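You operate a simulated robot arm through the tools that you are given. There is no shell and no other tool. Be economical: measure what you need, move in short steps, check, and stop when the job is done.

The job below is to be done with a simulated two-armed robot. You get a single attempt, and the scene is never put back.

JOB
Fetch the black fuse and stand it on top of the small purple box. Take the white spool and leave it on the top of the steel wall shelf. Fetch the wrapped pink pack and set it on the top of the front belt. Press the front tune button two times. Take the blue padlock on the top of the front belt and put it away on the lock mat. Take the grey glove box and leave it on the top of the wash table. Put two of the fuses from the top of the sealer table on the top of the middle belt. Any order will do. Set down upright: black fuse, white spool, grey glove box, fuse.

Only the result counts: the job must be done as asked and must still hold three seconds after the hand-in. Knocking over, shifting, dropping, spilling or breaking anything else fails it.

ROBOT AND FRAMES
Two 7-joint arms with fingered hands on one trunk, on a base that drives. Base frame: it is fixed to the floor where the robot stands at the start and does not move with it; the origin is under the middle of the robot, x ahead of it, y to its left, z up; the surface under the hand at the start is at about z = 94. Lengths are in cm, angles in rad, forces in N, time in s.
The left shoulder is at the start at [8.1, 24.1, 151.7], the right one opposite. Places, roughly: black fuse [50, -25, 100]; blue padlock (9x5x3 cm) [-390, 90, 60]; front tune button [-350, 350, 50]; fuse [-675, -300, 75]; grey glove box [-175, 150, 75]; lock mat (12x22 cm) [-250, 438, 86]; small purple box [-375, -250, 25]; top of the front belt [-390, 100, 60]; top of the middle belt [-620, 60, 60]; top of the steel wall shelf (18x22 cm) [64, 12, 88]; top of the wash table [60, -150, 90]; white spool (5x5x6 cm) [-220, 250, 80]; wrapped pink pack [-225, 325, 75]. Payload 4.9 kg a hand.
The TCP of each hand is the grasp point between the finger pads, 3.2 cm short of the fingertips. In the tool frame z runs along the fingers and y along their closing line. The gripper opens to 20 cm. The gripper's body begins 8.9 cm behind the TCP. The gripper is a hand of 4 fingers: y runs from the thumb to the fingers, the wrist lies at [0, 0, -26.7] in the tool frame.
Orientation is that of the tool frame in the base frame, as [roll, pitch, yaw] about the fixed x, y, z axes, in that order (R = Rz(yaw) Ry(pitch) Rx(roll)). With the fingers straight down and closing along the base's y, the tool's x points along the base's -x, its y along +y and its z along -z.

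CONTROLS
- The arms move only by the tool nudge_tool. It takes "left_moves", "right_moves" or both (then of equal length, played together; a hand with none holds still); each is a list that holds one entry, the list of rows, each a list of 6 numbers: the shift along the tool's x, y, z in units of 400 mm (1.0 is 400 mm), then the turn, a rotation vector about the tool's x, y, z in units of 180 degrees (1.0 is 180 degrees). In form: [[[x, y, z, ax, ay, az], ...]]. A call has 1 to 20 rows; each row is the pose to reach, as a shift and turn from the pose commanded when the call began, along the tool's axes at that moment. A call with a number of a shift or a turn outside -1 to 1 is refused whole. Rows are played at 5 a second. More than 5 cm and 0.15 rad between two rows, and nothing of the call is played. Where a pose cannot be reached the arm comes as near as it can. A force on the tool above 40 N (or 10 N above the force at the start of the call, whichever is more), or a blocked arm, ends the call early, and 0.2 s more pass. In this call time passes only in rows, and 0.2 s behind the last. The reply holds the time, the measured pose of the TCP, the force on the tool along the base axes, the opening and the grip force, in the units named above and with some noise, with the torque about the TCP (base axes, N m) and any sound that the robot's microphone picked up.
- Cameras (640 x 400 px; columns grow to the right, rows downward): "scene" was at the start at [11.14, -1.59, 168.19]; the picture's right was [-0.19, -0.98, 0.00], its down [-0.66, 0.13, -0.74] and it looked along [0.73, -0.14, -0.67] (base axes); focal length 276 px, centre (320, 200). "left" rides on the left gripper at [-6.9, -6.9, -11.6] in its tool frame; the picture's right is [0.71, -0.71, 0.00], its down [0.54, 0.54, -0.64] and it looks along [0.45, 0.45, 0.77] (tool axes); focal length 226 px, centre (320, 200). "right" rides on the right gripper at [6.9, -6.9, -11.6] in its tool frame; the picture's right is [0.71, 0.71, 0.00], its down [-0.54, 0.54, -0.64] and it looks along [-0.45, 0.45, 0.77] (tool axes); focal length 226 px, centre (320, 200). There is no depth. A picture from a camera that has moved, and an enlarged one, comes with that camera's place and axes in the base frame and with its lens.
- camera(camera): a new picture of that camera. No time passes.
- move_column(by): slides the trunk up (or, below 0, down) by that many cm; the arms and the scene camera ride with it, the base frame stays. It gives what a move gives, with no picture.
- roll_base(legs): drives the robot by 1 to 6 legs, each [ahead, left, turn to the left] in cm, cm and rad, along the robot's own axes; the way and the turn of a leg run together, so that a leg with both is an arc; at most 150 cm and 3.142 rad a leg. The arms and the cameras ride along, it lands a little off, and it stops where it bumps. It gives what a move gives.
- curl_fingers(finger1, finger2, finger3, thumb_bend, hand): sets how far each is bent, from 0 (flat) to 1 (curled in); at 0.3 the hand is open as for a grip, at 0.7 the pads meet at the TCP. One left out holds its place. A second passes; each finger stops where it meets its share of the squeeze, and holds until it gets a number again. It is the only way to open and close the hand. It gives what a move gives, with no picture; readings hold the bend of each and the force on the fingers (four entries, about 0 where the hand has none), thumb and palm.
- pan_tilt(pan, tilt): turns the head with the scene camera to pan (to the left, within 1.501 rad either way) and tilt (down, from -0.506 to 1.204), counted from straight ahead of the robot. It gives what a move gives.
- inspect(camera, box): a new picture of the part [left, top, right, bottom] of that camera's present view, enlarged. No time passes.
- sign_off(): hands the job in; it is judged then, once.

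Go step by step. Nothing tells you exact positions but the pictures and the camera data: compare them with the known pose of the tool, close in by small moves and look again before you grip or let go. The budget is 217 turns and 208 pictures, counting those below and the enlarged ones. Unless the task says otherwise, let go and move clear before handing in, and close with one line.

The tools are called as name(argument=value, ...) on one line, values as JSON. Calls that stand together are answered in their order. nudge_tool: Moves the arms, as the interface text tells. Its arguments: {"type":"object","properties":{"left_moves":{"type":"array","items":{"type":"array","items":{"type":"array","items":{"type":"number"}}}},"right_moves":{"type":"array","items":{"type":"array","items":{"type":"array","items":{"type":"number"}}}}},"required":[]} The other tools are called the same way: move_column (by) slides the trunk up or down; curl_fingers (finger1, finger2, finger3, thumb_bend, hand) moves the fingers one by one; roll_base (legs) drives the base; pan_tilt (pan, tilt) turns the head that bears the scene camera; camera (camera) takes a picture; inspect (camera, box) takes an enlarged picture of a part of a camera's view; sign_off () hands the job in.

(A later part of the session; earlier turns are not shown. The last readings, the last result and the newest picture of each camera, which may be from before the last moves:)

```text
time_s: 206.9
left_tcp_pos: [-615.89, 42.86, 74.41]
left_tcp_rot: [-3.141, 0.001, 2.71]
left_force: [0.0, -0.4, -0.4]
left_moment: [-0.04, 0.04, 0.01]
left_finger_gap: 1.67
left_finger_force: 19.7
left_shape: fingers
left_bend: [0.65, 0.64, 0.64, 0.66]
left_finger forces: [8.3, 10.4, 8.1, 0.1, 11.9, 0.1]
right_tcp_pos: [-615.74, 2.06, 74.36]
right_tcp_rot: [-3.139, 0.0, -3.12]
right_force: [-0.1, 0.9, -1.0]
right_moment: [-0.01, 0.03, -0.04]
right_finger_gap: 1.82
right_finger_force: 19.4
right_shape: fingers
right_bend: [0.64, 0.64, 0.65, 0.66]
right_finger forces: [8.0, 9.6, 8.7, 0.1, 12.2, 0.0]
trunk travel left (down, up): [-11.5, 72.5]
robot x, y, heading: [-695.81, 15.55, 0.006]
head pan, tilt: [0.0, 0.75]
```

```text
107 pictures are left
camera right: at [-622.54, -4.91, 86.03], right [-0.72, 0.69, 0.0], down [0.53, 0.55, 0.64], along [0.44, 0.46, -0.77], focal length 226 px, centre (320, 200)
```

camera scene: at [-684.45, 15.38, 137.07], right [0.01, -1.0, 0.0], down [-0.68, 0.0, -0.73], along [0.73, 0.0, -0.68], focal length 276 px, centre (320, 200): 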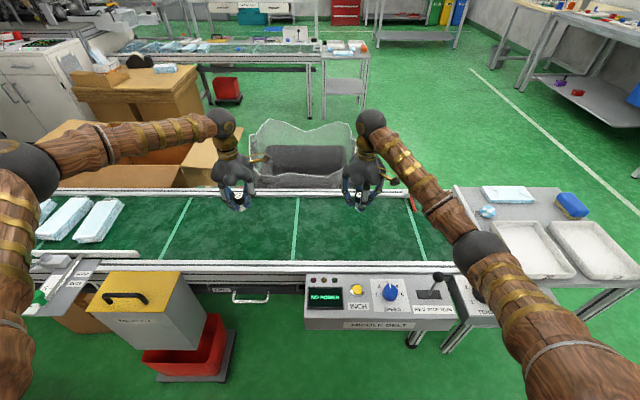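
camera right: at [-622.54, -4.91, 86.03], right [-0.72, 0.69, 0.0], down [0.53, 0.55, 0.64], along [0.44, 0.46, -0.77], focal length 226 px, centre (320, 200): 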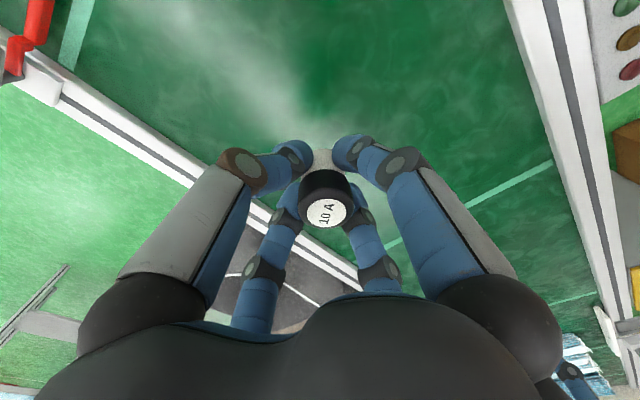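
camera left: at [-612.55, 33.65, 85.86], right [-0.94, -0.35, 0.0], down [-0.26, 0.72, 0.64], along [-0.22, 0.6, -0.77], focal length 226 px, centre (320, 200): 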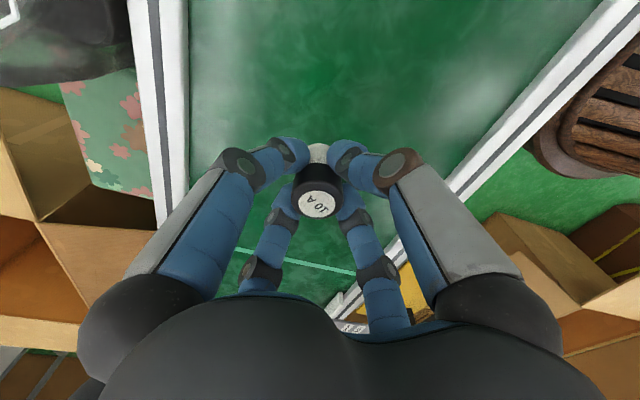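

nudge_tool(left_moves=[[[0, 0, 0.06, 0, 0, 0], [0, 0, 0.1, 0, 0, 0], [0, 0, 0.125, 0, 0, 0], [0, 0, 0.145, 0, 0, 0], [0, 0, 0.16, 0, 0, 0], [0, 0, 0.175, 0, 0, 0], [0, 0, 0.19, 0, 0, 0]]])

nudge_tool(right_moves=[[[0, 0, 0.06, 0, 0, 0], [0, 0, 0.1, 0, 0, 0], [0, 0, 0.125, 0, 0, 0], [0, 0, 0.145, 0, 0, 0], [0, 0, 0.16, 0, 0, 0], [0, 0, 0.175, 0, 0, 0], [0, 0, 0.19, 0, 0, 0]]])

camera(camera="left")

inspect(camera="scene", box=[180, 120, 440, 280])

```text
time_s: 208.5
left_tcp_pos: [-615.87, 42.94, 67.22]
left_tcp_rot: [3.139, 0.001, 2.708]
left_force: [-0.4, -0.6, 17.3]
left_moment: [0.13, -0.03, 0.03]
left_finger_gap: 1.68
left_finger_force: 23.2
left_shape: fingers
left_bend: [0.65, 0.64, 0.64, 0.66]
left_finger forces: [10.2, 12.6, 10.6, 0.0, 13.9, 0.0]
right_tcp_pos: [-616.14, 2.03, 74.59]
right_tcp_rot: [3.14, 0.002, -3.12]
right_force: [-0.3, -0.3, -0.4]
right_moment: [-0.01, 0.0, 0.03]
right_finger_gap: 1.81
right_finger_force: 19.4
right_shape: fingers
right_bend: [0.64, 0.64, 0.65, 0.66]
right_finger forces: [8.0, 9.6, 8.7, 0.1, 12.4, 0.1]
trunk travel left (down, up): [-11.5, 72.5]
robot x, y, heading: [-695.6, 15.4, 0.008]
head pan, tilt: [0.0, 0.75]
```

```text
time_s: 210.1
left_tcp_pos: [-616.18, 42.86, 67.28]
left_tcp_rot: [3.139, 0.001, 2.709]
left_force: [5.1, -1.5, 26.2]
left_moment: [0.16, -0.22, -0.02]
left_finger_gap: 1.66
left_finger_force: 25.6
left_shape: fingers
left_bend: [0.65, 0.64, 0.64, 0.66]
left_finger forces: [12.3, 13.7, 10.5, 0.0, 14.6, 0.1]
right_tcp_pos: [-615.98, 2.08, 66.81]
right_tcp_rot: [-3.141, 0.001, -3.119]
right_force: [-0.1, -0.8, 0.0]
right_moment: [0.02, -0.01, 0.02]
right_finger_gap: 1.82
right_finger_force: 18.5
right_shape: fingers
right_bend: [0.64, 0.64, 0.65, 0.66]
right_finger forces: [8.0, 9.7, 8.6, 0.0, 12.0, 0.0]
trunk travel left (down, up): [-11.5, 72.5]
robot x, y, heading: [-695.76, 15.23, 0.007]
head pan, tilt: [0.0, 0.75]
```

```text
106 pictures are left
camera left: at [-612.76, 33.63, 78.68], right [-0.94, -0.35, 0.0], down [-0.27, 0.72, 0.64], along [-0.22, 0.6, -0.77], focal length 226 px, centre (320, 200)
```

left: 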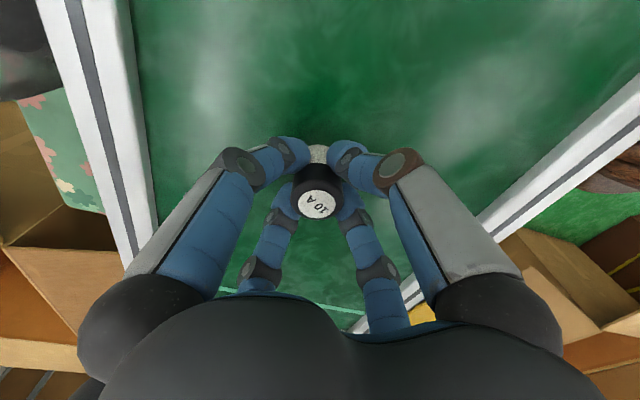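

```text
2.46 times, centred on (310, 200) of scene
camera zoom: at [-684.82, 15.24, 137.09], right [0.01, -1.0, 0.0], down [-0.68, 0.0, -0.73], along [0.73, 0.01, -0.68], focal length 678 px, centre (345, 200)
```

zoom: 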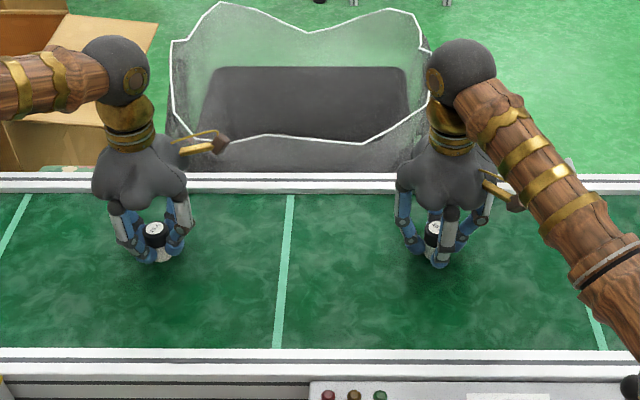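

nudge_tool(left_moves=[[[0, 0, -0.007, 0, 0, 0], [0, 0, -0.007, 0, 0, 0], [0, 0, -0.007, 0, 0, 0]]], right_moves=[[[0, 0, 0.006, 0, 0, 0], [0, 0, 0.013, 0, 0, 0], [0, 0, 0.02, 0, 0, 0]]])

```text
time_s: 210.9
left_tcp_pos: [-616.12, 42.92, 67.29]
left_tcp_rot: [3.141, -0.002, 2.708]
left_force: [2.1, -1.9, 8.2]
left_moment: [0.08, -0.14, -0.07]
left_finger_gap: 1.66
left_finger_force: 22.9
left_shape: fingers
left_bend: [0.65, 0.63, 0.64, 0.66]
left_finger forces: [11.1, 11.8, 9.5, 0.0, 13.5, 0.0]
right_tcp_pos: [-616.03, 2.09, 66.16]
right_tcp_rot: [3.141, 0.004, -3.119]
right_force: [1.3, -2.6, 10.5]
right_moment: [0.04, 0.08, -0.01]
right_finger_gap: 1.78
right_finger_force: 23.3
right_shape: fingers
right_bend: [0.64, 0.64, 0.65, 0.66]
right_finger forces: [9.8, 11.3, 10.1, 0.0, 15.1, 0.1]
trunk travel left (down, up): [-11.5, 72.5]
robot x, y, heading: [-695.82, 14.84, 0.005]
head pan, tilt: [0.0, 0.75]
```

Both fuses are in contact with the belt. I'll release gently.

curl_fingers(hand="left", finger1=0.52, finger2=0.52, finger3=0.52, thumb_bend=0.52)

curl_fingers(hand="right", finger1=0.52, finger2=0.52, finger3=0.52, thumb_bend=0.52)

camera(camera="left")

camera(camera="right")

```text
time_s: 211.9
left_tcp_pos: [-616.17, 42.85, 67.52]
left_tcp_rot: [-3.14, -0.001, 2.71]
left_force: [0.5, -0.6, 0.3]
left_moment: [0.02, 0.0, 0.01]
left_finger_gap: 6.14
left_finger_force: 0.1
left_shape: fingers
left_bend: [0.52, 0.52, 0.52, 0.52]
left_finger forces: [0.1, 0.1, 0.0, 0.0, 0.1, 0.0]
right_tcp_pos: [-615.88, 2.07, 66.09]
right_tcp_rot: [-3.139, 0.004, -3.119]
right_force: [2.8, -4.1, 18.4]
right_moment: [-0.01, 0.0, 0.03]
right_finger_gap: 1.76
right_finger_force: 24.7
right_shape: fingers
right_bend: [0.64, 0.64, 0.65, 0.66]
right_finger forces: [10.5, 11.8, 11.4, 0.0, 16.5, 0.0]
trunk travel left (down, up): [-11.5, 72.5]
robot x, y, heading: [-696.12, 15.26, 0.008]
head pan, tilt: [0.0, 0.75]
```

```text
time_s: 212.9
left_tcp_pos: [-616.1, 42.99, 67.36]
left_tcp_rot: [3.141, 0.003, 2.709]
left_force: [0.1, -0.3, 0.7]
left_moment: [0.03, -0.01, 0.01]
left_finger_gap: 6.16
left_finger_force: 0.2
left_shape: fingers
left_bend: [0.52, 0.52, 0.52, 0.52]
left_finger forces: [0.1, 0.0, 0.0, 0.0, 0.1, 0.0]
right_tcp_pos: [-615.95, 2.19, 66.31]
right_tcp_rot: [-3.14, 0.003, -3.119]
right_force: [1.3, 1.5, 26.9]
right_moment: [0.24, 0.12, 0.03]
right_finger_gap: 5.57
right_finger_force: 13.3
right_shape: fingers
right_bend: [0.53, 0.53, 0.53, 0.53]
right_finger forces: [6.7, 10.4, 3.1, 0.0, 6.7, 0.1]
trunk travel left (down, up): [-11.5, 72.5]
robot x, y, heading: [-695.88, 15.16, 0.013]
head pan, tilt: [0.0, 0.75]
```

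```text
104 pictures are left
camera left: at [-612.84, 33.75, 78.9], right [-0.94, -0.35, 0.0], down [-0.27, 0.72, 0.64], along [-0.22, 0.6, -0.77], focal length 226 px, centre (320, 200)
```

left: 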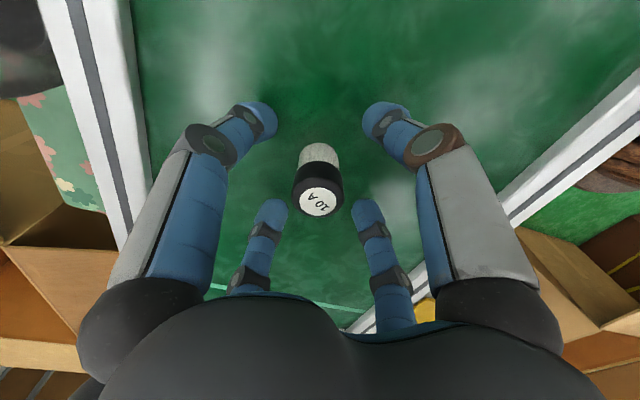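

```text
103 pictures are left
camera right: at [-622.78, -4.81, 77.85], right [-0.72, 0.69, 0.0], down [0.53, 0.55, 0.64], along [0.45, 0.46, -0.76], focal length 226 px, centre (320, 200)
```

right: 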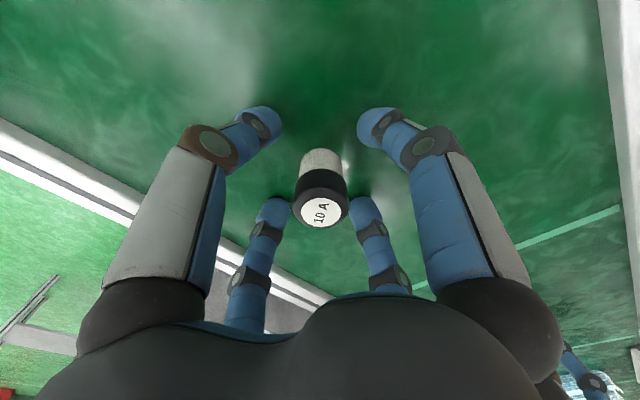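

Both stand upright. I'll lift the hands straight up.

nudge_tool(left_moves=[[[0, 0, -0.03, 0, 0, 0], [0, 0, -0.08, 0, 0, 0], [0, 0, -0.16, 0, 0, 0], [0, 0, -0.26, 0, 0, 0], [0, 0, -0.36, 0, 0, 0]]], right_moves=[[[0, 0, -0.03, 0, 0, 0], [0, 0, -0.08, 0, 0, 0], [0, 0, -0.16, 0, 0, 0], [0, 0, -0.26, 0, 0, 0], [0, 0, -0.36, 0, 0, 0]]])

move_column(by=40)

camera(camera="scene")

```text
time_s: 214.1
left_tcp_pos: [-616.05, 42.8, 81.76]
left_tcp_rot: [3.141, -0.002, 2.709]
left_force: [0.3, -0.3, 0.4]
left_moment: [0.02, -0.01, 0.02]
left_finger_gap: 6.15
left_finger_force: 0.0
left_shape: fingers
left_bend: [0.52, 0.52, 0.52, 0.52]
left_finger forces: [0.0, 0.0, 0.0, 0.0, 0.0, 0.1]
right_tcp_pos: [-615.87, 2.09, 80.41]
right_tcp_rot: [-3.138, 0.001, -3.12]
right_force: [-1.0, 0.8, 0.1]
right_moment: [0.01, -0.04, -0.01]
right_finger_gap: 6.18
right_finger_force: 0.1
right_shape: fingers
right_bend: [0.52, 0.52, 0.52, 0.52]
right_finger forces: [0.0, 0.0, 0.1, 0.0, 0.0, 0.1]
trunk travel left (down, up): [-11.5, 72.5]
robot x, y, heading: [-695.76, 15.33, 0.006]
head pan, tilt: [0.0, 0.75]
```

```text
time_s: 217.9
left_tcp_pos: [-615.88, 42.76, 121.7]
left_tcp_rot: [-3.14, -0.002, 2.708]
left_force: [0.2, 0.0, -0.4]
left_moment: [-0.02, -0.01, 0.0]
left_finger_gap: 6.19
left_finger_force: 0.1
left_shape: fingers
left_bend: [0.52, 0.52, 0.52, 0.52]
left_finger forces: [0.0, 0.0, 0.1, 0.0, 0.1, 0.0]
right_tcp_pos: [-615.86, 2.09, 120.41]
right_tcp_rot: [-3.138, 0.0, -3.119]
right_force: [1.1, 0.3, -0.6]
right_moment: [-0.02, -0.01, 0.02]
right_finger_gap: 6.17
right_finger_force: 0.0
right_shape: fingers
right_bend: [0.52, 0.52, 0.52, 0.52]
right_finger forces: [0.0, 0.0, 0.0, 0.0, 0.0, 0.0]
trunk travel left (down, up): [-51.5, 32.5]
robot x, y, heading: [-695.88, 15.56, 0.008]
head pan, tilt: [0.0, 0.75]
```

```text
102 pictures are left
camera scene: at [-684.55, 15.37, 177.05], right [0.01, -1.0, 0.0], down [-0.68, 0.0, -0.73], along [0.73, 0.0, -0.68], focal length 276 px, centre (320, 200)
```

scene: 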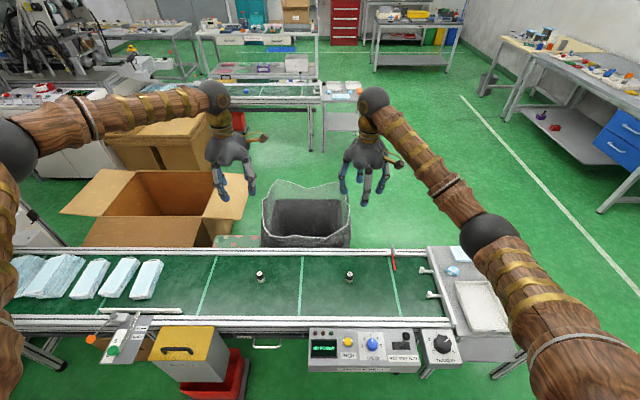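

nudge_tool(left_moves=[[[0.1, -0.044, 0, 0, 0, 0], [0.2, -0.088, 0, 0, 0, 0], [0.3, -0.132, 0, 0, 0, 0], [0.4, -0.176, 0, 0, 0, 0], [0.5, -0.22, 0, 0, 0, 0], [0.567, -0.2625, 0, 0, 0, 0]]], right_moves=[[[0.1, 0, 0, 0, 0, 0], [0.2, 0, 0, 0, 0, 0], [0.3, 0, 0, 0, 0, 0], [0.4, 0, 0, 0, 0, 0], [0.5, 0, 0, 0, 0, 0], [0.6, 0, 0, 0, 0, 0]]])

roll_base(legs=[[0, -150, -0.008], [130, 0, 0], [130, 0, 0], [130, 0, 0], [0, 0, 1.571]])

pan_tilt(pan=0.3, tilt=0.5)

camera(camera="scene")

```text
time_s: 219.3
left_tcp_pos: [-641.18, 42.78, 121.83]
left_tcp_rot: [3.141, 0.001, 2.709]
left_force: [-1.2, 0.6, 0.7]
left_moment: [-0.01, -0.06, 0.03]
left_finger_gap: 6.18
left_finger_force: 0.1
left_shape: fingers
left_bend: [0.52, 0.52, 0.52, 0.52]
left_finger forces: [0.0, 0.0, 0.0, 0.0, 0.0, 0.0]
right_tcp_pos: [-639.94, 1.55, 120.4]
right_tcp_rot: [-3.14, 0.001, -3.118]
right_force: [-0.2, -0.3, -0.7]
right_moment: [-0.01, -0.03, -0.01]
right_finger_gap: 6.16
right_finger_force: 0.1
right_shape: fingers
right_bend: [0.52, 0.52, 0.52, 0.52]
right_finger forces: [0.1, 0.1, 0.0, 0.0, 0.1, 0.0]
trunk travel left (down, up): [-51.5, 32.5]
robot x, y, heading: [-695.5, 15.68, 0.007]
head pan, tilt: [0.0, 0.75]
```

```text
time_s: 248.9
left_tcp_pos: [-332.08, -77.95, 121.74]
left_tcp_rot: [-3.141, -0.003, -2.023]
left_force: [0.4, -0.6, -0.4]
left_moment: [0.0, 0.02, 0.03]
left_finger_gap: 6.16
left_finger_force: 0.0
left_shape: fingers
left_bend: [0.52, 0.52, 0.52, 0.52]
left_finger forces: [0.1, 0.0, 0.1, 0.0, 0.0, 0.1]
right_tcp_pos: [-290.91, -77.31, 120.17]
right_tcp_rot: [-3.139, 0.003, -1.568]
right_force: [-0.4, 0.3, 0.3]
right_moment: [-0.02, 0.0, 0.03]
right_finger_gap: 6.16
right_finger_force: 0.1
right_shape: fingers
right_bend: [0.52, 0.52, 0.52, 0.52]
right_finger forces: [0.0, 0.0, 0.1, 0.0, 0.0, 0.0]
trunk travel left (down, up): [-51.5, 32.5]
robot x, y, heading: [-305.92, -133.24, 1.563]
head pan, tilt: [0.0, 0.75]
```

```text
time_s: 249.7
left_tcp_pos: [-332.19, -77.87, 121.72]
left_tcp_rot: [-3.14, -0.002, -2.023]
left_force: [0.5, 0.2, 1.0]
left_moment: [0.0, 0.01, -0.03]
left_finger_gap: 6.16
left_finger_force: 0.0
left_shape: fingers
left_bend: [0.52, 0.52, 0.52, 0.52]
left_finger forces: [0.0, 0.0, 0.0, 0.1, 0.0, 0.1]
right_tcp_pos: [-290.85, -77.44, 120.26]
right_tcp_rot: [-3.139, 0.002, -1.568]
right_force: [0.7, 0.0, -0.1]
right_moment: [-0.01, 0.0, -0.02]
right_finger_gap: 6.17
right_finger_force: 0.2
right_shape: fingers
right_bend: [0.52, 0.52, 0.52, 0.52]
right_finger forces: [0.0, 0.1, 0.1, 0.1, 0.1, 0.0]
trunk travel left (down, up): [-51.5, 32.5]
robot x, y, heading: [-306.12, -133.84, 1.557]
head pan, tilt: [0.3, 0.499]
```

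```text
101 pictures are left
camera scene: at [-308.45, -121.42, 179.25], right [0.96, 0.28, 0.0], down [0.14, -0.46, -0.88], along [-0.25, 0.84, -0.48], focal length 276 px, centre (320, 200)
```

scene: 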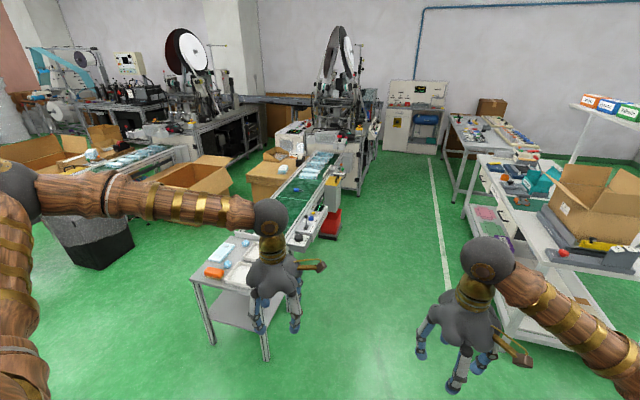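

inspect(camera="scene", box=[240, 130, 400, 260])

inspect(camera="scene", box=[360, 60, 640, 240])

```text
3.08 times, centred on (320, 195) of scene
camera zoom: at [-308.45, -121.42, 179.25], right [0.96, 0.28, 0.0], down [0.14, -0.46, -0.88], along [-0.25, 0.84, -0.48], focal length 848 px, centre (320, 215)
```

zoom: 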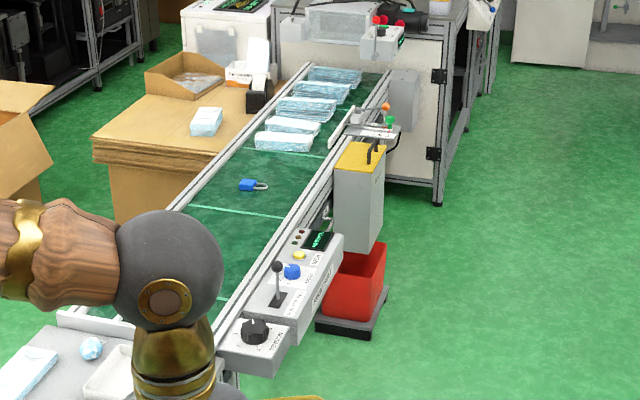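

```text
2.22 times, centred on (500, 150) of scene
camera zoom: at [-308.45, -121.42, 179.25], right [0.96, 0.28, 0.0], down [0.14, -0.46, -0.88], along [-0.25, 0.84, -0.48], focal length 612 px, centre (-80, 311)
```

zoom: 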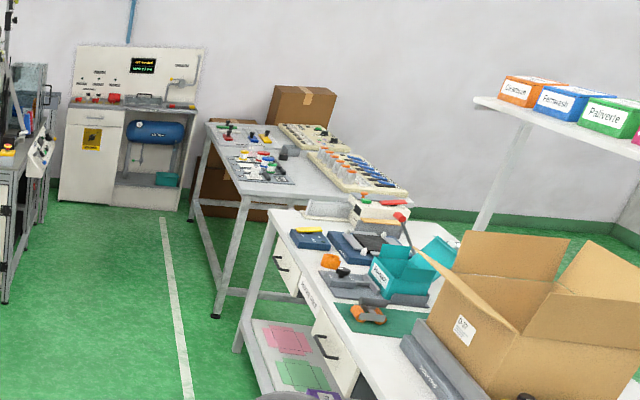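

The blue padlock lies on the front belt near (-396, 100). I'll drive up the corridor east of the belt and turn to face it.

roll_base(legs=[[105, 3, 0], [104, 3, 0], [0, 0, 1.58]])

pan_tilt(pan=-0.3, tilt=0.8)

camera(camera="scene")

```text
time_s: 263.9
left_tcp_pos: [-362.69, 49.16, 121.63]
left_tcp_rot: [-3.141, -0.004, -0.456]
left_force: [1.3, -0.4, 0.1]
left_moment: [0.04, 0.03, -0.02]
left_finger_gap: 6.14
left_finger_force: 0.0
left_shape: fingers
left_bend: [0.52, 0.52, 0.52, 0.52]
left_finger forces: [0.0, 0.0, 0.0, 0.1, 0.0, 0.1]
right_tcp_pos: [-362.98, 90.32, 120.19]
right_tcp_rot: [-3.141, 0.002, -0.002]
right_force: [-1.1, 0.1, 0.6]
right_moment: [0.05, 0.02, 0.03]
right_finger_gap: 6.17
right_finger_force: 0.1
right_shape: fingers
right_bend: [0.52, 0.52, 0.52, 0.52]
right_finger forces: [0.1, 0.1, 0.0, 0.1, 0.1, 0.0]
trunk travel left (down, up): [-51.5, 32.5]
robot x, y, heading: [-307.11, 75.27, 3.12]
head pan, tilt: [0.3, 0.499]
```

```text
time_s: 264.9
left_tcp_pos: [-362.66, 49.09, 121.78]
left_tcp_rot: [-3.141, -0.001, -0.455]
left_force: [-0.1, 0.6, 0.4]
left_moment: [0.02, -0.01, 0.01]
left_finger_gap: 6.2
left_finger_force: 0.0
left_shape: fingers
left_bend: [0.52, 0.52, 0.52, 0.52]
left_finger forces: [0.0, 0.0, 0.0, 0.0, 0.0, 0.1]
right_tcp_pos: [-362.89, 90.34, 120.33]
right_tcp_rot: [-3.14, 0.001, 0.0]
right_force: [-1.0, -0.5, -0.2]
right_moment: [-0.01, 0.04, -0.03]
right_finger_gap: 6.16
right_finger_force: 0.0
right_shape: fingers
right_bend: [0.52, 0.52, 0.52, 0.52]
right_finger forces: [0.0, 0.0, 0.0, 0.1, 0.1, 0.0]
trunk travel left (down, up): [-51.5, 32.5]
robot x, y, heading: [-307.26, 75.09, 3.123]
head pan, tilt: [-0.3, 0.799]
```

```text
98 pictures are left
camera scene: at [-318.02, 77.89, 176.66], right [0.31, 0.95, 0.0], down [0.68, -0.22, -0.7], along [-0.66, 0.22, -0.72], focal length 276 px, centre (320, 200)
```

scene: 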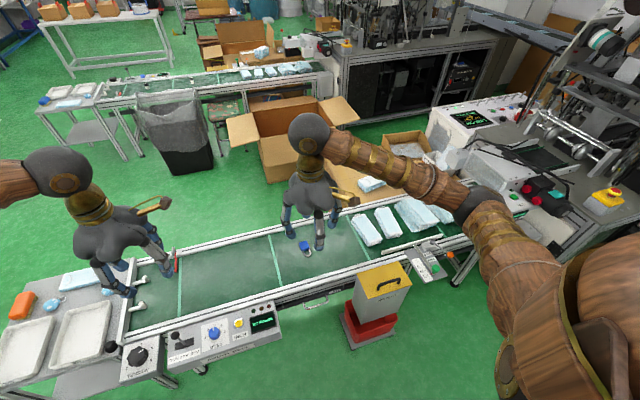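

roll_base(legs=[[8, 0, 0.02]])

nudge_tool(left_moves=[[[0, 0, -0.08, 0, 0, 0], [0, 0, -0.16, 0, 0, 0], [0, 0, -0.24, 0, 0, 0], [0, 0, -0.32, 0, 0, 0], [0, 0, -0.4, 0, 0, 0], [0, 0, -0.45, 0, 0, 0]]], right_moves=[[[-0.103, -0.022, 0, 0, 0, 0], [-0.206, -0.044, 0, 0, 0, 0], [-0.309, -0.066, 0, 0, 0, 0], [-0.41, -0.088, 0, 0, 0, 0], [-0.515, -0.11, 0, 0, 0, 0], [-0.615, -0.13, 0, 0, 0, 0]]])

curl_fingers(hand="right", finger1=0.38, finger2=0.38, finger3=0.38, thumb_bend=0.38)

move_column(by=-38)

camera(camera="right")

camera(camera="scene")

```text
time_s: 266.0
left_tcp_pos: [-369.16, 48.04, 122.01]
left_tcp_rot: [3.139, 0.004, -0.436]
left_force: [1.4, -0.4, 0.5]
left_moment: [-0.03, 0.14, 0.01]
left_finger_gap: 6.17
left_finger_force: 0.1
left_shape: fingers
left_bend: [0.52, 0.52, 0.52, 0.52]
left_finger forces: [0.0, 0.0, 0.0, 0.0, 0.0, 0.1]
right_tcp_pos: [-370.33, 89.36, 120.69]
right_tcp_rot: [3.142, 0.007, 0.019]
right_force: [0.2, 0.6, 1.2]
right_moment: [0.0, 0.06, -0.01]
right_finger_gap: 6.16
right_finger_force: 0.1
right_shape: fingers
right_bend: [0.52, 0.52, 0.52, 0.52]
right_finger forces: [0.0, 0.0, 0.0, 0.0, 0.0, 0.0]
trunk travel left (down, up): [-51.5, 32.5]
robot x, y, heading: [-314.51, 75.34, -3.146]
head pan, tilt: [-0.3, 0.799]
```

```text
time_s: 267.4
left_tcp_pos: [-369.93, 48.06, 139.66]
left_tcp_rot: [-3.141, -0.001, -0.437]
left_force: [0.8, 0.4, 0.1]
left_moment: [0.01, -0.02, -0.01]
left_finger_gap: 6.2
left_finger_force: 0.0
left_shape: fingers
left_bend: [0.52, 0.52, 0.52, 0.52]
left_finger forces: [0.0, 0.0, 0.0, 0.1, 0.0, 0.0]
right_tcp_pos: [-395.81, 94.06, 120.23]
right_tcp_rot: [-3.138, 0.001, 0.018]
right_force: [-0.9, -0.6, -0.3]
right_moment: [0.01, -0.02, -0.03]
right_finger_gap: 6.18
right_finger_force: 0.0
right_shape: fingers
right_bend: [0.52, 0.52, 0.52, 0.52]
right_finger forces: [0.0, 0.1, 0.1, 0.1, 0.1, 0.0]
trunk travel left (down, up): [-51.5, 32.5]
robot x, y, heading: [-315.02, 75.49, -3.146]
head pan, tilt: [-0.3, 0.799]
```

```text
time_s: 268.4
left_tcp_pos: [-369.76, 48.18, 139.84]
left_tcp_rot: [3.141, 0.0, -0.438]
left_force: [0.6, -0.3, 0.1]
left_moment: [0.0, -0.03, -0.01]
left_finger_gap: 6.17
left_finger_force: 0.1
left_shape: fingers
left_bend: [0.52, 0.52, 0.52, 0.52]
left_finger forces: [0.1, 0.1, 0.1, 0.0, 0.0, 0.0]
right_tcp_pos: [-395.51, 94.17, 120.33]
right_tcp_rot: [-3.139, 0.002, 0.017]
right_force: [0.5, -0.2, -1.0]
right_moment: [0.02, -0.01, 0.01]
right_finger_gap: 11.23
right_finger_force: 0.0
right_shape: fingers
right_bend: [0.38, 0.38, 0.38, 0.38]
right_finger forces: [0.0, 0.0, 0.0, 0.1, 0.1, 0.1]
trunk travel left (down, up): [-51.5, 32.5]
robot x, y, heading: [-315.06, 75.35, -3.142]
head pan, tilt: [-0.3, 0.799]
```

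```text
time_s: 272.0
left_tcp_pos: [-369.81, 48.1, 101.7]
left_tcp_rot: [3.142, -0.003, -0.438]
left_force: [0.3, -0.1, 0.8]
left_moment: [-0.02, -0.03, 0.0]
left_finger_gap: 6.15
left_finger_force: 0.1
left_shape: fingers
left_bend: [0.52, 0.52, 0.52, 0.52]
left_finger forces: [0.1, 0.1, 0.1, 0.0, 0.0, 0.0]
right_tcp_pos: [-395.53, 94.11, 82.32]
right_tcp_rot: [-3.14, 0.003, 0.018]
right_force: [-0.3, 0.4, 0.2]
right_moment: [0.0, -0.01, -0.01]
right_finger_gap: 11.21
right_finger_force: 0.1
right_shape: fingers
right_bend: [0.38, 0.38, 0.38, 0.38]
right_finger forces: [0.0, 0.0, 0.0, 0.1, 0.1, 0.0]
trunk travel left (down, up): [-13.5, 70.5]
robot x, y, heading: [-314.93, 75.71, -3.141]
head pan, tilt: [-0.3, 0.799]
```

```text
97 pictures are left
camera right: at [-388.78, 101.18, 93.93], right [0.72, -0.69, 0.0], down [-0.53, -0.55, 0.64], along [-0.45, -0.46, -0.77], focal length 226 px, centre (320, 200)
```

right: 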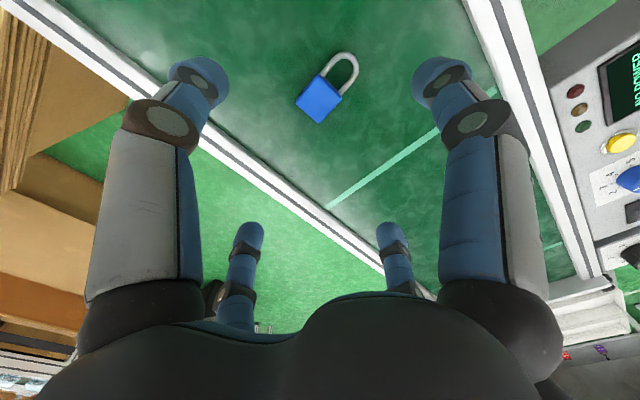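

```text
96 pictures are left
camera scene: at [-325.8, 77.71, 138.67], right [0.29, 0.96, 0.0], down [0.69, -0.21, -0.7], along [-0.67, 0.2, -0.72], focal length 276 px, centre (320, 200)
```

scene: 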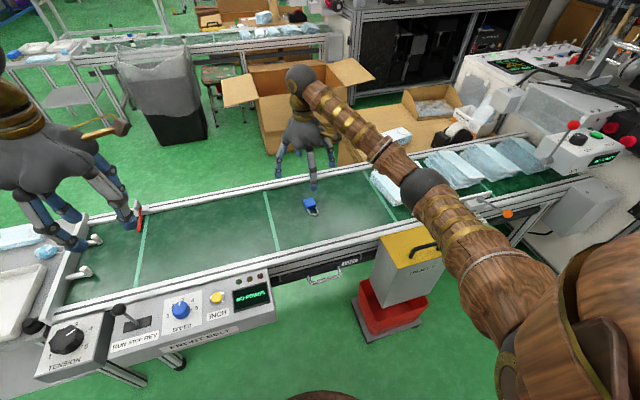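

curl_fingers(hand="right", finger1=0.25, finger2=0.42, finger3=0.25, thumb_bend=0.42)

nudge_tool(right_moves=[[[-0.012, -0.017, 0.1, 0, 0, 0], [-0.012, -0.017, 0.2, 0, 0, 0], [-0.012, -0.017, 0.3, 0, 0, 0], [-0.012, -0.017, 0.34, 0, 0, 0]]])

camera(camera="right")

inspect(camera="scene", box=[250, 130, 400, 240])

```text
time_s: 273.0
left_tcp_pos: [-369.74, 48.13, 101.69]
left_tcp_rot: [3.141, -0.002, -0.438]
left_force: [0.0, -0.1, 0.6]
left_moment: [0.0, 0.0, 0.0]
left_finger_gap: 6.17
left_finger_force: 0.1
left_shape: fingers
left_bend: [0.52, 0.52, 0.52, 0.52]
left_finger forces: [0.2, 0.0, 0.0, 0.0, 0.1, 0.0]
right_tcp_pos: [-395.54, 94.16, 82.4]
right_tcp_rot: [-3.141, 0.003, 0.019]
right_force: [0.3, -0.1, 0.4]
right_moment: [0.03, 0.01, -0.02]
right_finger_gap: 12.73
right_finger_force: 0.0
right_shape: fingers
right_bend: [0.25, 0.42, 0.25, 0.42]
right_finger forces: [0.0, 0.0, 0.0, 0.0, 0.0, 0.0]
trunk travel left (down, up): [-13.5, 70.5]
robot x, y, heading: [-314.73, 75.28, -3.139]
head pan, tilt: [-0.3, 0.799]
```

```text
time_s: 274.0
left_tcp_pos: [-369.82, 48.05, 101.73]
left_tcp_rot: [-3.14, -0.001, -0.437]
left_force: [0.2, 0.1, -0.2]
left_moment: [-0.01, -0.03, -0.03]
left_finger_gap: 6.17
left_finger_force: 0.1
left_shape: fingers
left_bend: [0.52, 0.52, 0.52, 0.52]
left_finger forces: [0.0, 0.0, 0.0, 0.1, 0.0, 0.0]
right_tcp_pos: [-396.08, 94.85, 68.64]
right_tcp_rot: [-3.138, 0.001, 0.018]
right_force: [-1.1, -0.7, -0.1]
right_moment: [-0.01, 0.06, 0.04]
right_finger_gap: 12.76
right_finger_force: 0.0
right_shape: fingers
right_bend: [0.25, 0.42, 0.25, 0.42]
right_finger forces: [0.1, 0.0, 0.0, 0.0, 0.1, 0.0]
trunk travel left (down, up): [-13.5, 70.5]
robot x, y, heading: [-315.15, 75.5, -3.14]
head pan, tilt: [-0.3, 0.799]
```

```text
95 pictures are left
camera right: at [-389.3, 101.85, 80.27], right [0.72, -0.69, 0.0], down [-0.53, -0.55, 0.64], along [-0.45, -0.46, -0.77], focal length 226 px, centre (320, 200)
```

right: 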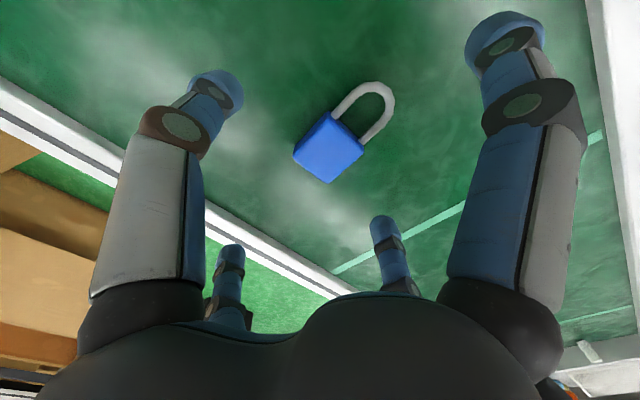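

```text
3.64 times, centred on (325, 185) of scene
camera zoom: at [-325.81, 77.7, 138.66], right [0.29, 0.96, 0.0], down [0.69, -0.21, -0.7], along [-0.67, 0.2, -0.72], focal length 1002 px, centre (302, 254)
```

zoom: 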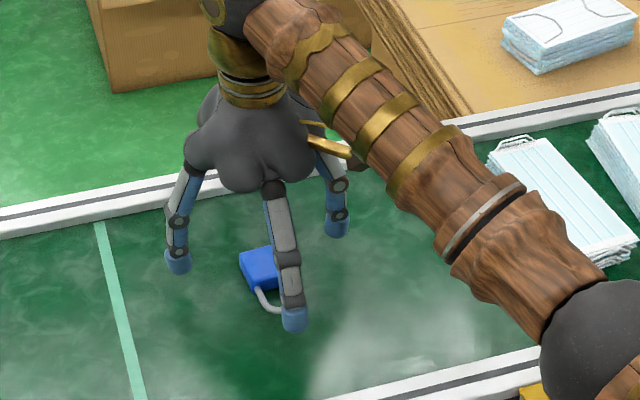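

nudge_tool(right_moves=[[[0.02, 0.005, 0.03, 0, 0, 0], [0.02, 0.005, 0.06, 0, 0, 0]]])

curl_fingers(hand="right", finger2=0.53, thumb_bend=0.53)

camera(camera="right")

```text
time_s: 274.6
left_tcp_pos: [-369.85, 48.24, 101.72]
left_tcp_rot: [3.141, -0.001, -0.438]
left_force: [-0.4, -0.3, -0.5]
left_moment: [0.01, 0.0, -0.04]
left_finger_gap: 6.17
left_finger_force: 0.0
left_shape: fingers
left_bend: [0.52, 0.52, 0.52, 0.52]
left_finger forces: [0.0, 0.1, 0.0, 0.0, 0.1, 0.0]
right_tcp_pos: [-395.32, 94.63, 66.44]
right_tcp_rot: [-3.14, -0.001, 0.018]
right_force: [-0.2, 0.1, 0.0]
right_moment: [0.04, 0.02, 0.0]
right_finger_gap: 12.77
right_finger_force: 0.0
right_shape: fingers
right_bend: [0.25, 0.42, 0.25, 0.42]
right_finger forces: [0.1, 0.0, 0.0, 0.1, 0.0, 0.0]
trunk travel left (down, up): [-13.5, 70.5]
robot x, y, heading: [-314.94, 75.2, -3.144]
head pan, tilt: [-0.3, 0.799]
```

```text
time_s: 275.6
left_tcp_pos: [-369.79, 48.14, 101.74]
left_tcp_rot: [-3.141, -0.001, -0.438]
left_force: [0.3, -0.7, 0.6]
left_moment: [0.0, -0.01, 0.0]
left_finger_gap: 6.17
left_finger_force: 0.0
left_shape: fingers
left_bend: [0.52, 0.52, 0.52, 0.52]
left_finger forces: [0.0, 0.0, 0.0, 0.1, 0.0, 0.1]
right_tcp_pos: [-395.32, 94.64, 66.38]
right_tcp_rot: [3.142, 0.002, 0.017]
right_force: [0.3, 0.2, -0.4]
right_moment: [-0.01, -0.03, -0.01]
right_finger_gap: 11.4
right_finger_force: 0.0
right_shape: fingers
right_bend: [0.25, 0.53, 0.25, 0.53]
right_finger forces: [0.0, 0.0, 0.0, 0.0, 0.0, 0.0]
trunk travel left (down, up): [-13.5, 70.5]
robot x, y, heading: [-314.91, 75.43, -3.142]
head pan, tilt: [-0.3, 0.799]
```

```text
93 pictures are left
camera right: at [-388.48, 101.65, 77.93], right [0.72, -0.69, 0.0], down [-0.53, -0.55, 0.64], along [-0.45, -0.46, -0.77], focal length 226 px, centre (320, 200)
```

right: 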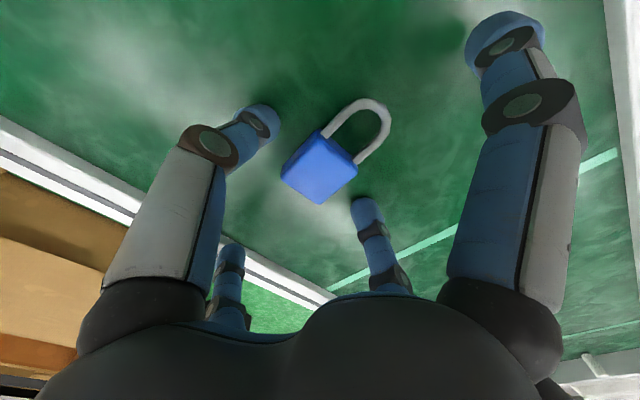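

curl_fingers(hand="right", finger2=0.66, thumb_bend=0.66)

camera(camera="right")

```text
time_s: 276.6
left_tcp_pos: [-369.78, 48.13, 101.65]
left_tcp_rot: [-3.141, -0.003, -0.44]
left_force: [-0.1, 0.3, 0.1]
left_moment: [-0.03, 0.02, 0.0]
left_finger_gap: 6.17
left_finger_force: 0.0
left_shape: fingers
left_bend: [0.52, 0.52, 0.52, 0.52]
left_finger forces: [0.0, 0.1, 0.1, 0.0, 0.0, 0.0]
right_tcp_pos: [-395.23, 94.64, 66.38]
right_tcp_rot: [-3.14, 0.003, 0.018]
right_force: [-0.1, 0.7, 1.8]
right_moment: [-0.01, 0.0, -0.02]
right_finger_gap: 10.57
right_finger_force: 5.8
right_shape: fingers
right_bend: [0.25, 0.62, 0.25, 0.63]
right_finger forces: [0.0, 5.6, 0.0, 0.1, 6.0, 0.1]
trunk travel left (down, up): [-13.5, 70.5]
robot x, y, heading: [-314.93, 75.31, -3.142]
head pan, tilt: [-0.3, 0.799]
```

```text
92 pictures are left
camera right: at [-388.47, 101.66, 77.94], right [0.72, -0.69, 0.0], down [-0.53, -0.55, 0.64], along [-0.45, -0.46, -0.77], focal length 226 px, centre (320, 200)
```

right: 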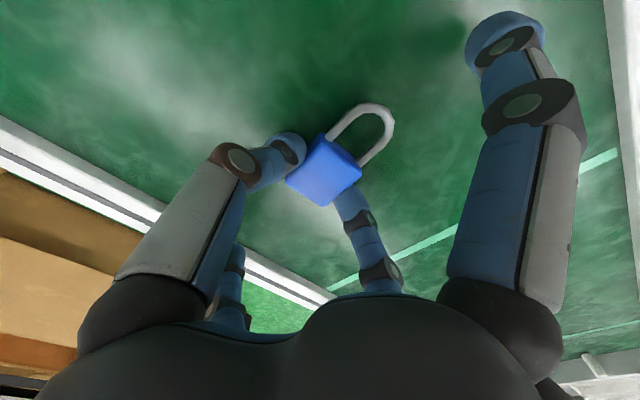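

curl_fingers(hand="right", finger2=0.74, thumb_bend=0.74)

nudge_tool(right_moves=[[[0, 0, -0.03, 0, 0, 0], [0, 0, -0.08, 0, 0, 0], [0, 0, -0.14, 0, 0, 0]]])

camera(camera="right")

```text
time_s: 277.6
left_tcp_pos: [-369.72, 48.18, 101.77]
left_tcp_rot: [3.141, -0.002, -0.438]
left_force: [-0.5, 0.3, -0.3]
left_moment: [0.0, -0.02, -0.01]
left_finger_gap: 6.17
left_finger_force: 0.0
left_shape: fingers
left_bend: [0.52, 0.52, 0.52, 0.52]
left_finger forces: [0.1, 0.0, 0.0, 0.0, 0.0, 0.1]
right_tcp_pos: [-395.3, 94.7, 66.32]
right_tcp_rot: [-3.139, 0.001, 0.016]
right_force: [0.0, 5.0, 6.9]
right_moment: [-0.03, 0.04, -0.01]
right_finger_gap: 10.45
right_finger_force: 14.5
right_shape: fingers
right_bend: [0.25, 0.6, 0.25, 0.66]
right_finger forces: [0.0, 11.9, 0.1, 0.0, 16.6, 0.1]
trunk travel left (down, up): [-13.5, 70.5]
robot x, y, heading: [-315.25, 75.21, -3.139]
head pan, tilt: [-0.3, 0.799]
```

```text
time_s: 278.4
left_tcp_pos: [-369.73, 48.12, 101.62]
left_tcp_rot: [3.141, 0.0, -0.437]
left_force: [0.5, 0.6, -0.1]
left_moment: [-0.01, 0.0, -0.02]
left_finger_gap: 6.17
left_finger_force: 0.0
left_shape: fingers
left_bend: [0.52, 0.52, 0.52, 0.52]
left_finger forces: [0.0, 0.0, 0.0, 0.0, 0.0, 0.1]
right_tcp_pos: [-395.28, 94.69, 71.72]
right_tcp_rot: [-3.139, -0.001, 0.016]
right_force: [0.4, 0.2, -0.9]
right_moment: [0.04, -0.01, -0.02]
right_finger_gap: 10.38
right_finger_force: 12.8
right_shape: fingers
right_bend: [0.25, 0.6, 0.25, 0.67]
right_finger forces: [0.0, 13.0, 0.0, 0.0, 12.7, 0.0]
trunk travel left (down, up): [-13.5, 70.5]
robot x, y, heading: [-314.91, 75.74, -3.141]
head pan, tilt: [-0.3, 0.799]
```

```text
91 pictures are left
camera right: at [-388.47, 101.71, 83.47], right [0.72, -0.69, 0.0], down [-0.53, -0.55, 0.64], along [-0.45, -0.46, -0.77], focal length 226 px, centre (320, 200)
```

right: 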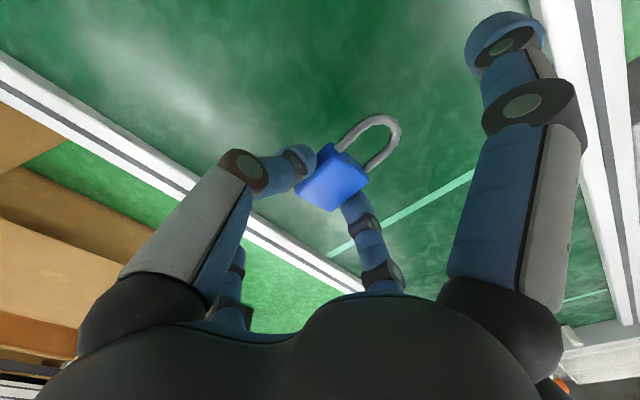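

The padlock is held. I'll raise it and move north to look at the tune button, pink pack and lock mat.

nudge_tool(right_moves=[[[0, 0, -0.1, 0, 0, 0], [0, 0, -0.2, 0, 0, 0], [0, 0, -0.3, 0, 0, 0], [0.1, 0, -0.3, 0, 0, 0], [0.2, 0, -0.3, 0, 0, 0], [0.3, 0, -0.3, 0, 0, 0], [0.4, 0, -0.3, 0, 0, 0], [0.5, 0, -0.3, 0, 0, 0]]])

move_column(by=36)

roll_base(legs=[[0, -60, 0], [0, -60, 0]])

pan_tilt(pan=-1.0, tilt=0.5)

camera(camera="scene")

camera(camera="right")

```text
time_s: 280.2
left_tcp_pos: [-369.69, 48.15, 101.75]
left_tcp_rot: [-3.141, 0.0, -0.437]
left_force: [-0.1, 0.4, 0.4]
left_moment: [0.01, 0.03, 0.03]
left_finger_gap: 6.17
left_finger_force: 0.0
left_shape: fingers
left_bend: [0.52, 0.52, 0.52, 0.52]
left_finger forces: [0.1, 0.0, 0.1, 0.1, 0.0, 0.0]
right_tcp_pos: [-375.11, 95.08, 83.96]
right_tcp_rot: [-3.139, 0.001, 0.016]
right_force: [-0.3, -0.2, -1.6]
right_moment: [0.03, -0.02, 0.01]
right_finger_gap: 10.36
right_finger_force: 12.7
right_shape: fingers
right_bend: [0.25, 0.6, 0.25, 0.67]
right_finger forces: [0.1, 13.1, 0.1, 0.1, 12.8, 0.0]
trunk travel left (down, up): [-13.5, 70.5]
robot x, y, heading: [-314.77, 75.19, -3.14]
head pan, tilt: [-0.3, 0.799]
```

```text
time_s: 283.7
left_tcp_pos: [-369.81, 48.1, 137.69]
left_tcp_rot: [3.141, -0.004, -0.437]
left_force: [-0.8, 0.2, -0.4]
left_moment: [0.04, -0.02, 0.02]
left_finger_gap: 6.15
left_finger_force: 0.0
left_shape: fingers
left_bend: [0.52, 0.52, 0.52, 0.52]
left_finger forces: [0.1, 0.1, 0.0, 0.0, 0.0, 0.0]
right_tcp_pos: [-375.14, 95.04, 120.0]
right_tcp_rot: [-3.138, -0.002, 0.018]
right_force: [-0.7, 0.0, -1.3]
right_moment: [0.07, -0.02, 0.02]
right_finger_gap: 10.36
right_finger_force: 13.2
right_shape: fingers
right_bend: [0.25, 0.6, 0.25, 0.67]
right_finger forces: [0.0, 13.0, 0.0, 0.0, 12.8, 0.0]
trunk travel left (down, up): [-49.5, 34.5]
robot x, y, heading: [-315.04, 75.37, -3.138]
head pan, tilt: [-0.3, 0.799]
```

```text
time_s: 290.1
left_tcp_pos: [-369.95, 168.27, 137.74]
left_tcp_rot: [-3.138, -0.003, -0.438]
left_force: [-0.2, -0.2, -0.4]
left_moment: [0.03, 0.0, 0.01]
left_finger_gap: 6.19
left_finger_force: 0.1
left_shape: fingers
left_bend: [0.52, 0.52, 0.52, 0.52]
left_finger forces: [0.0, 0.0, 0.1, 0.0, 0.0, 0.1]
right_tcp_pos: [-375.39, 215.27, 119.93]
right_tcp_rot: [-3.14, 0.002, 0.017]
right_force: [-0.1, -1.1, -1.4]
right_moment: [0.04, 0.01, 0.0]
right_finger_gap: 10.38
right_finger_force: 13.3
right_shape: fingers
right_bend: [0.25, 0.6, 0.25, 0.67]
right_finger forces: [0.1, 13.1, 0.0, 0.1, 12.8, 0.1]
trunk travel left (down, up): [-49.5, 34.5]
robot x, y, heading: [-314.92, 195.32, -3.14]
head pan, tilt: [-0.3, 0.799]
```

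```text
time_s: 291.2
left_tcp_pos: [-369.99, 168.37, 137.73]
left_tcp_rot: [-3.141, -0.002, -0.44]
left_force: [-0.2, 0.3, -0.5]
left_moment: [0.01, 0.0, -0.01]
left_finger_gap: 6.17
left_finger_force: 0.1
left_shape: fingers
left_bend: [0.52, 0.52, 0.52, 0.52]
left_finger forces: [0.1, 0.0, 0.0, 0.0, 0.1, 0.1]
right_tcp_pos: [-375.39, 215.41, 119.97]
right_tcp_rot: [-3.139, 0.0, 0.018]
right_force: [-0.7, -0.4, -1.5]
right_moment: [0.02, -0.01, -0.04]
right_finger_gap: 10.39
right_finger_force: 12.8
right_shape: fingers
right_bend: [0.25, 0.6, 0.25, 0.67]
right_finger forces: [0.0, 13.0, 0.0, 0.0, 12.8, 0.0]
trunk travel left (down, up): [-49.5, 34.5]
robot x, y, heading: [-314.92, 195.72, -3.144]
head pan, tilt: [-1.0, 0.499]
```

```text
90 pictures are left
camera scene: at [-323.22, 203.19, 177.25], right [0.84, 0.54, 0.0], down [0.26, -0.4, -0.88], along [-0.48, 0.74, -0.48], focal length 276 px, centre (320, 200)
```

scene: 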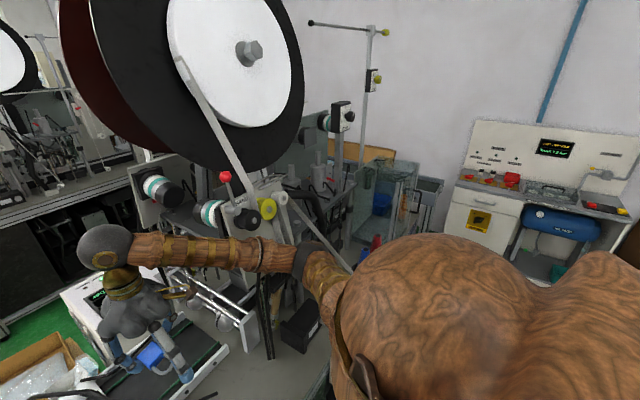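

```text
89 pictures are left
camera right: at [-368.65, 222.4, 131.53], right [0.72, -0.69, 0.0], down [-0.53, -0.55, 0.64], along [-0.45, -0.46, -0.77], focal length 226 px, centre (320, 200)
```

right: 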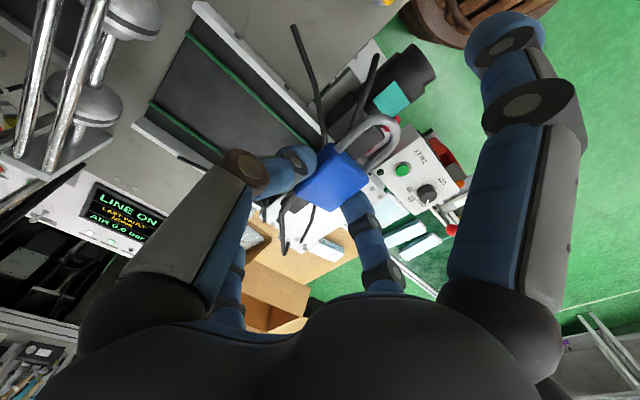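

roll_base(legs=[[-18, 8, 0], [0, 0, -1.571]])

pan_tilt(pan=0.0, tilt=0.5)

camera(camera="scene")

pan_tilt(pan=-0.9, tilt=0.6)

camera(camera="scene")

```text
time_s: 296.6
left_tcp_pos: [-324.59, 242.45, 137.74]
left_tcp_rot: [-3.141, -0.001, -2.006]
left_force: [-0.8, 0.0, -0.5]
left_moment: [0.01, 0.0, -0.03]
left_finger_gap: 6.17
left_finger_force: 0.2
left_shape: fingers
left_bend: [0.52, 0.52, 0.52, 0.52]
left_finger forces: [0.1, 0.0, 0.0, 0.0, 0.0, 0.1]
right_tcp_pos: [-277.72, 247.9, 119.94]
right_tcp_rot: [-3.138, 0.001, -1.551]
right_force: [-0.8, -0.6, -1.3]
right_moment: [0.03, 0.01, -0.01]
right_finger_gap: 10.36
right_finger_force: 12.4
right_shape: fingers
right_bend: [0.25, 0.6, 0.25, 0.67]
right_finger forces: [0.0, 12.9, 0.0, 0.0, 12.5, 0.0]
trunk travel left (down, up): [-49.5, 34.5]
robot x, y, heading: [-297.52, 187.71, 1.579]
head pan, tilt: [-1.0, 0.499]
```

```text
time_s: 297.9
left_tcp_pos: [-324.63, 242.37, 137.82]
left_tcp_rot: [-3.14, -0.002, -2.005]
left_force: [-0.1, 0.5, -0.8]
left_moment: [0.0, 0.01, -0.02]
left_finger_gap: 6.15
left_finger_force: 0.1
left_shape: fingers
left_bend: [0.52, 0.52, 0.52, 0.52]
left_finger forces: [0.0, 0.0, 0.0, 0.0, 0.0, 0.1]
right_tcp_pos: [-277.63, 247.98, 119.98]
right_tcp_rot: [-3.141, 0.001, -1.549]
right_force: [0.4, -0.3, -1.1]
right_moment: [0.0, 0.03, 0.0]
right_finger_gap: 10.39
right_finger_force: 12.8
right_shape: fingers
right_bend: [0.25, 0.6, 0.25, 0.67]
right_finger forces: [0.1, 12.8, 0.1, 0.0, 12.6, 0.0]
trunk travel left (down, up): [-49.5, 34.5]
robot x, y, heading: [-297.03, 187.68, 1.58]
head pan, tilt: [0.0, 0.499]
```

```text
88 pictures are left
camera scene: at [-297.41, 199.81, 177.25], right [1.0, 0.0, 0.0], down [0.0, -0.48, -0.88], along [0.0, 0.88, -0.48], focal length 276 px, centre (320, 200)
```

scene: 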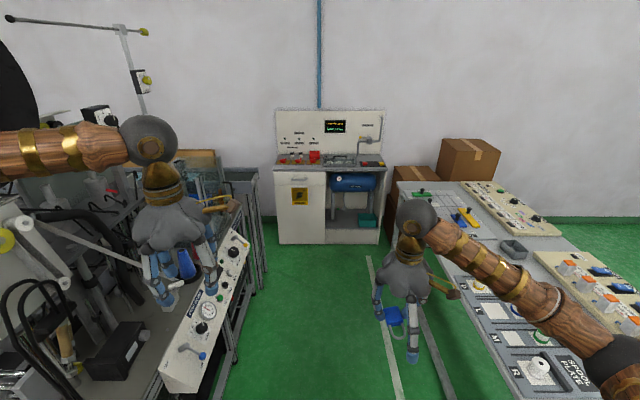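

```text
time_s: 299.1
left_tcp_pos: [-324.61, 242.45, 137.79]
left_tcp_rot: [3.142, -0.001, -2.006]
left_force: [0.3, -0.7, -0.7]
left_moment: [0.0, -0.02, 0.02]
left_finger_gap: 6.16
left_finger_force: 0.0
left_shape: fingers
left_bend: [0.52, 0.52, 0.52, 0.52]
left_finger forces: [0.0, 0.1, 0.0, 0.0, 0.0, 0.1]
right_tcp_pos: [-277.63, 248.03, 119.94]
right_tcp_rot: [-3.139, 0.001, -1.549]
right_force: [-0.2, 0.2, -0.8]
right_moment: [0.01, 0.01, -0.02]
right_finger_gap: 10.37
right_finger_force: 12.7
right_shape: fingers
right_bend: [0.25, 0.6, 0.25, 0.67]
right_finger forces: [0.0, 12.8, 0.1, 0.0, 12.6, 0.1]
trunk travel left (down, up): [-49.5, 34.5]
robot x, y, heading: [-297.05, 187.87, 1.574]
head pan, tilt: [-0.901, 0.6]
```

```text
87 pictures are left
camera scene: at [-290.48, 196.24, 176.35], right [0.63, -0.78, 0.0], down [-0.44, -0.35, -0.83], along [0.64, 0.52, -0.57], focal length 276 px, centre (320, 200)
```

scene: 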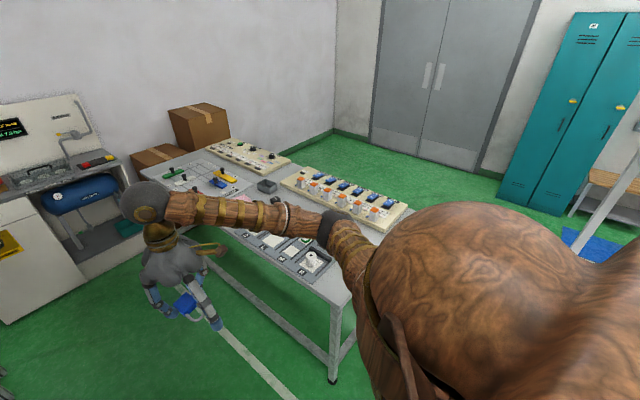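

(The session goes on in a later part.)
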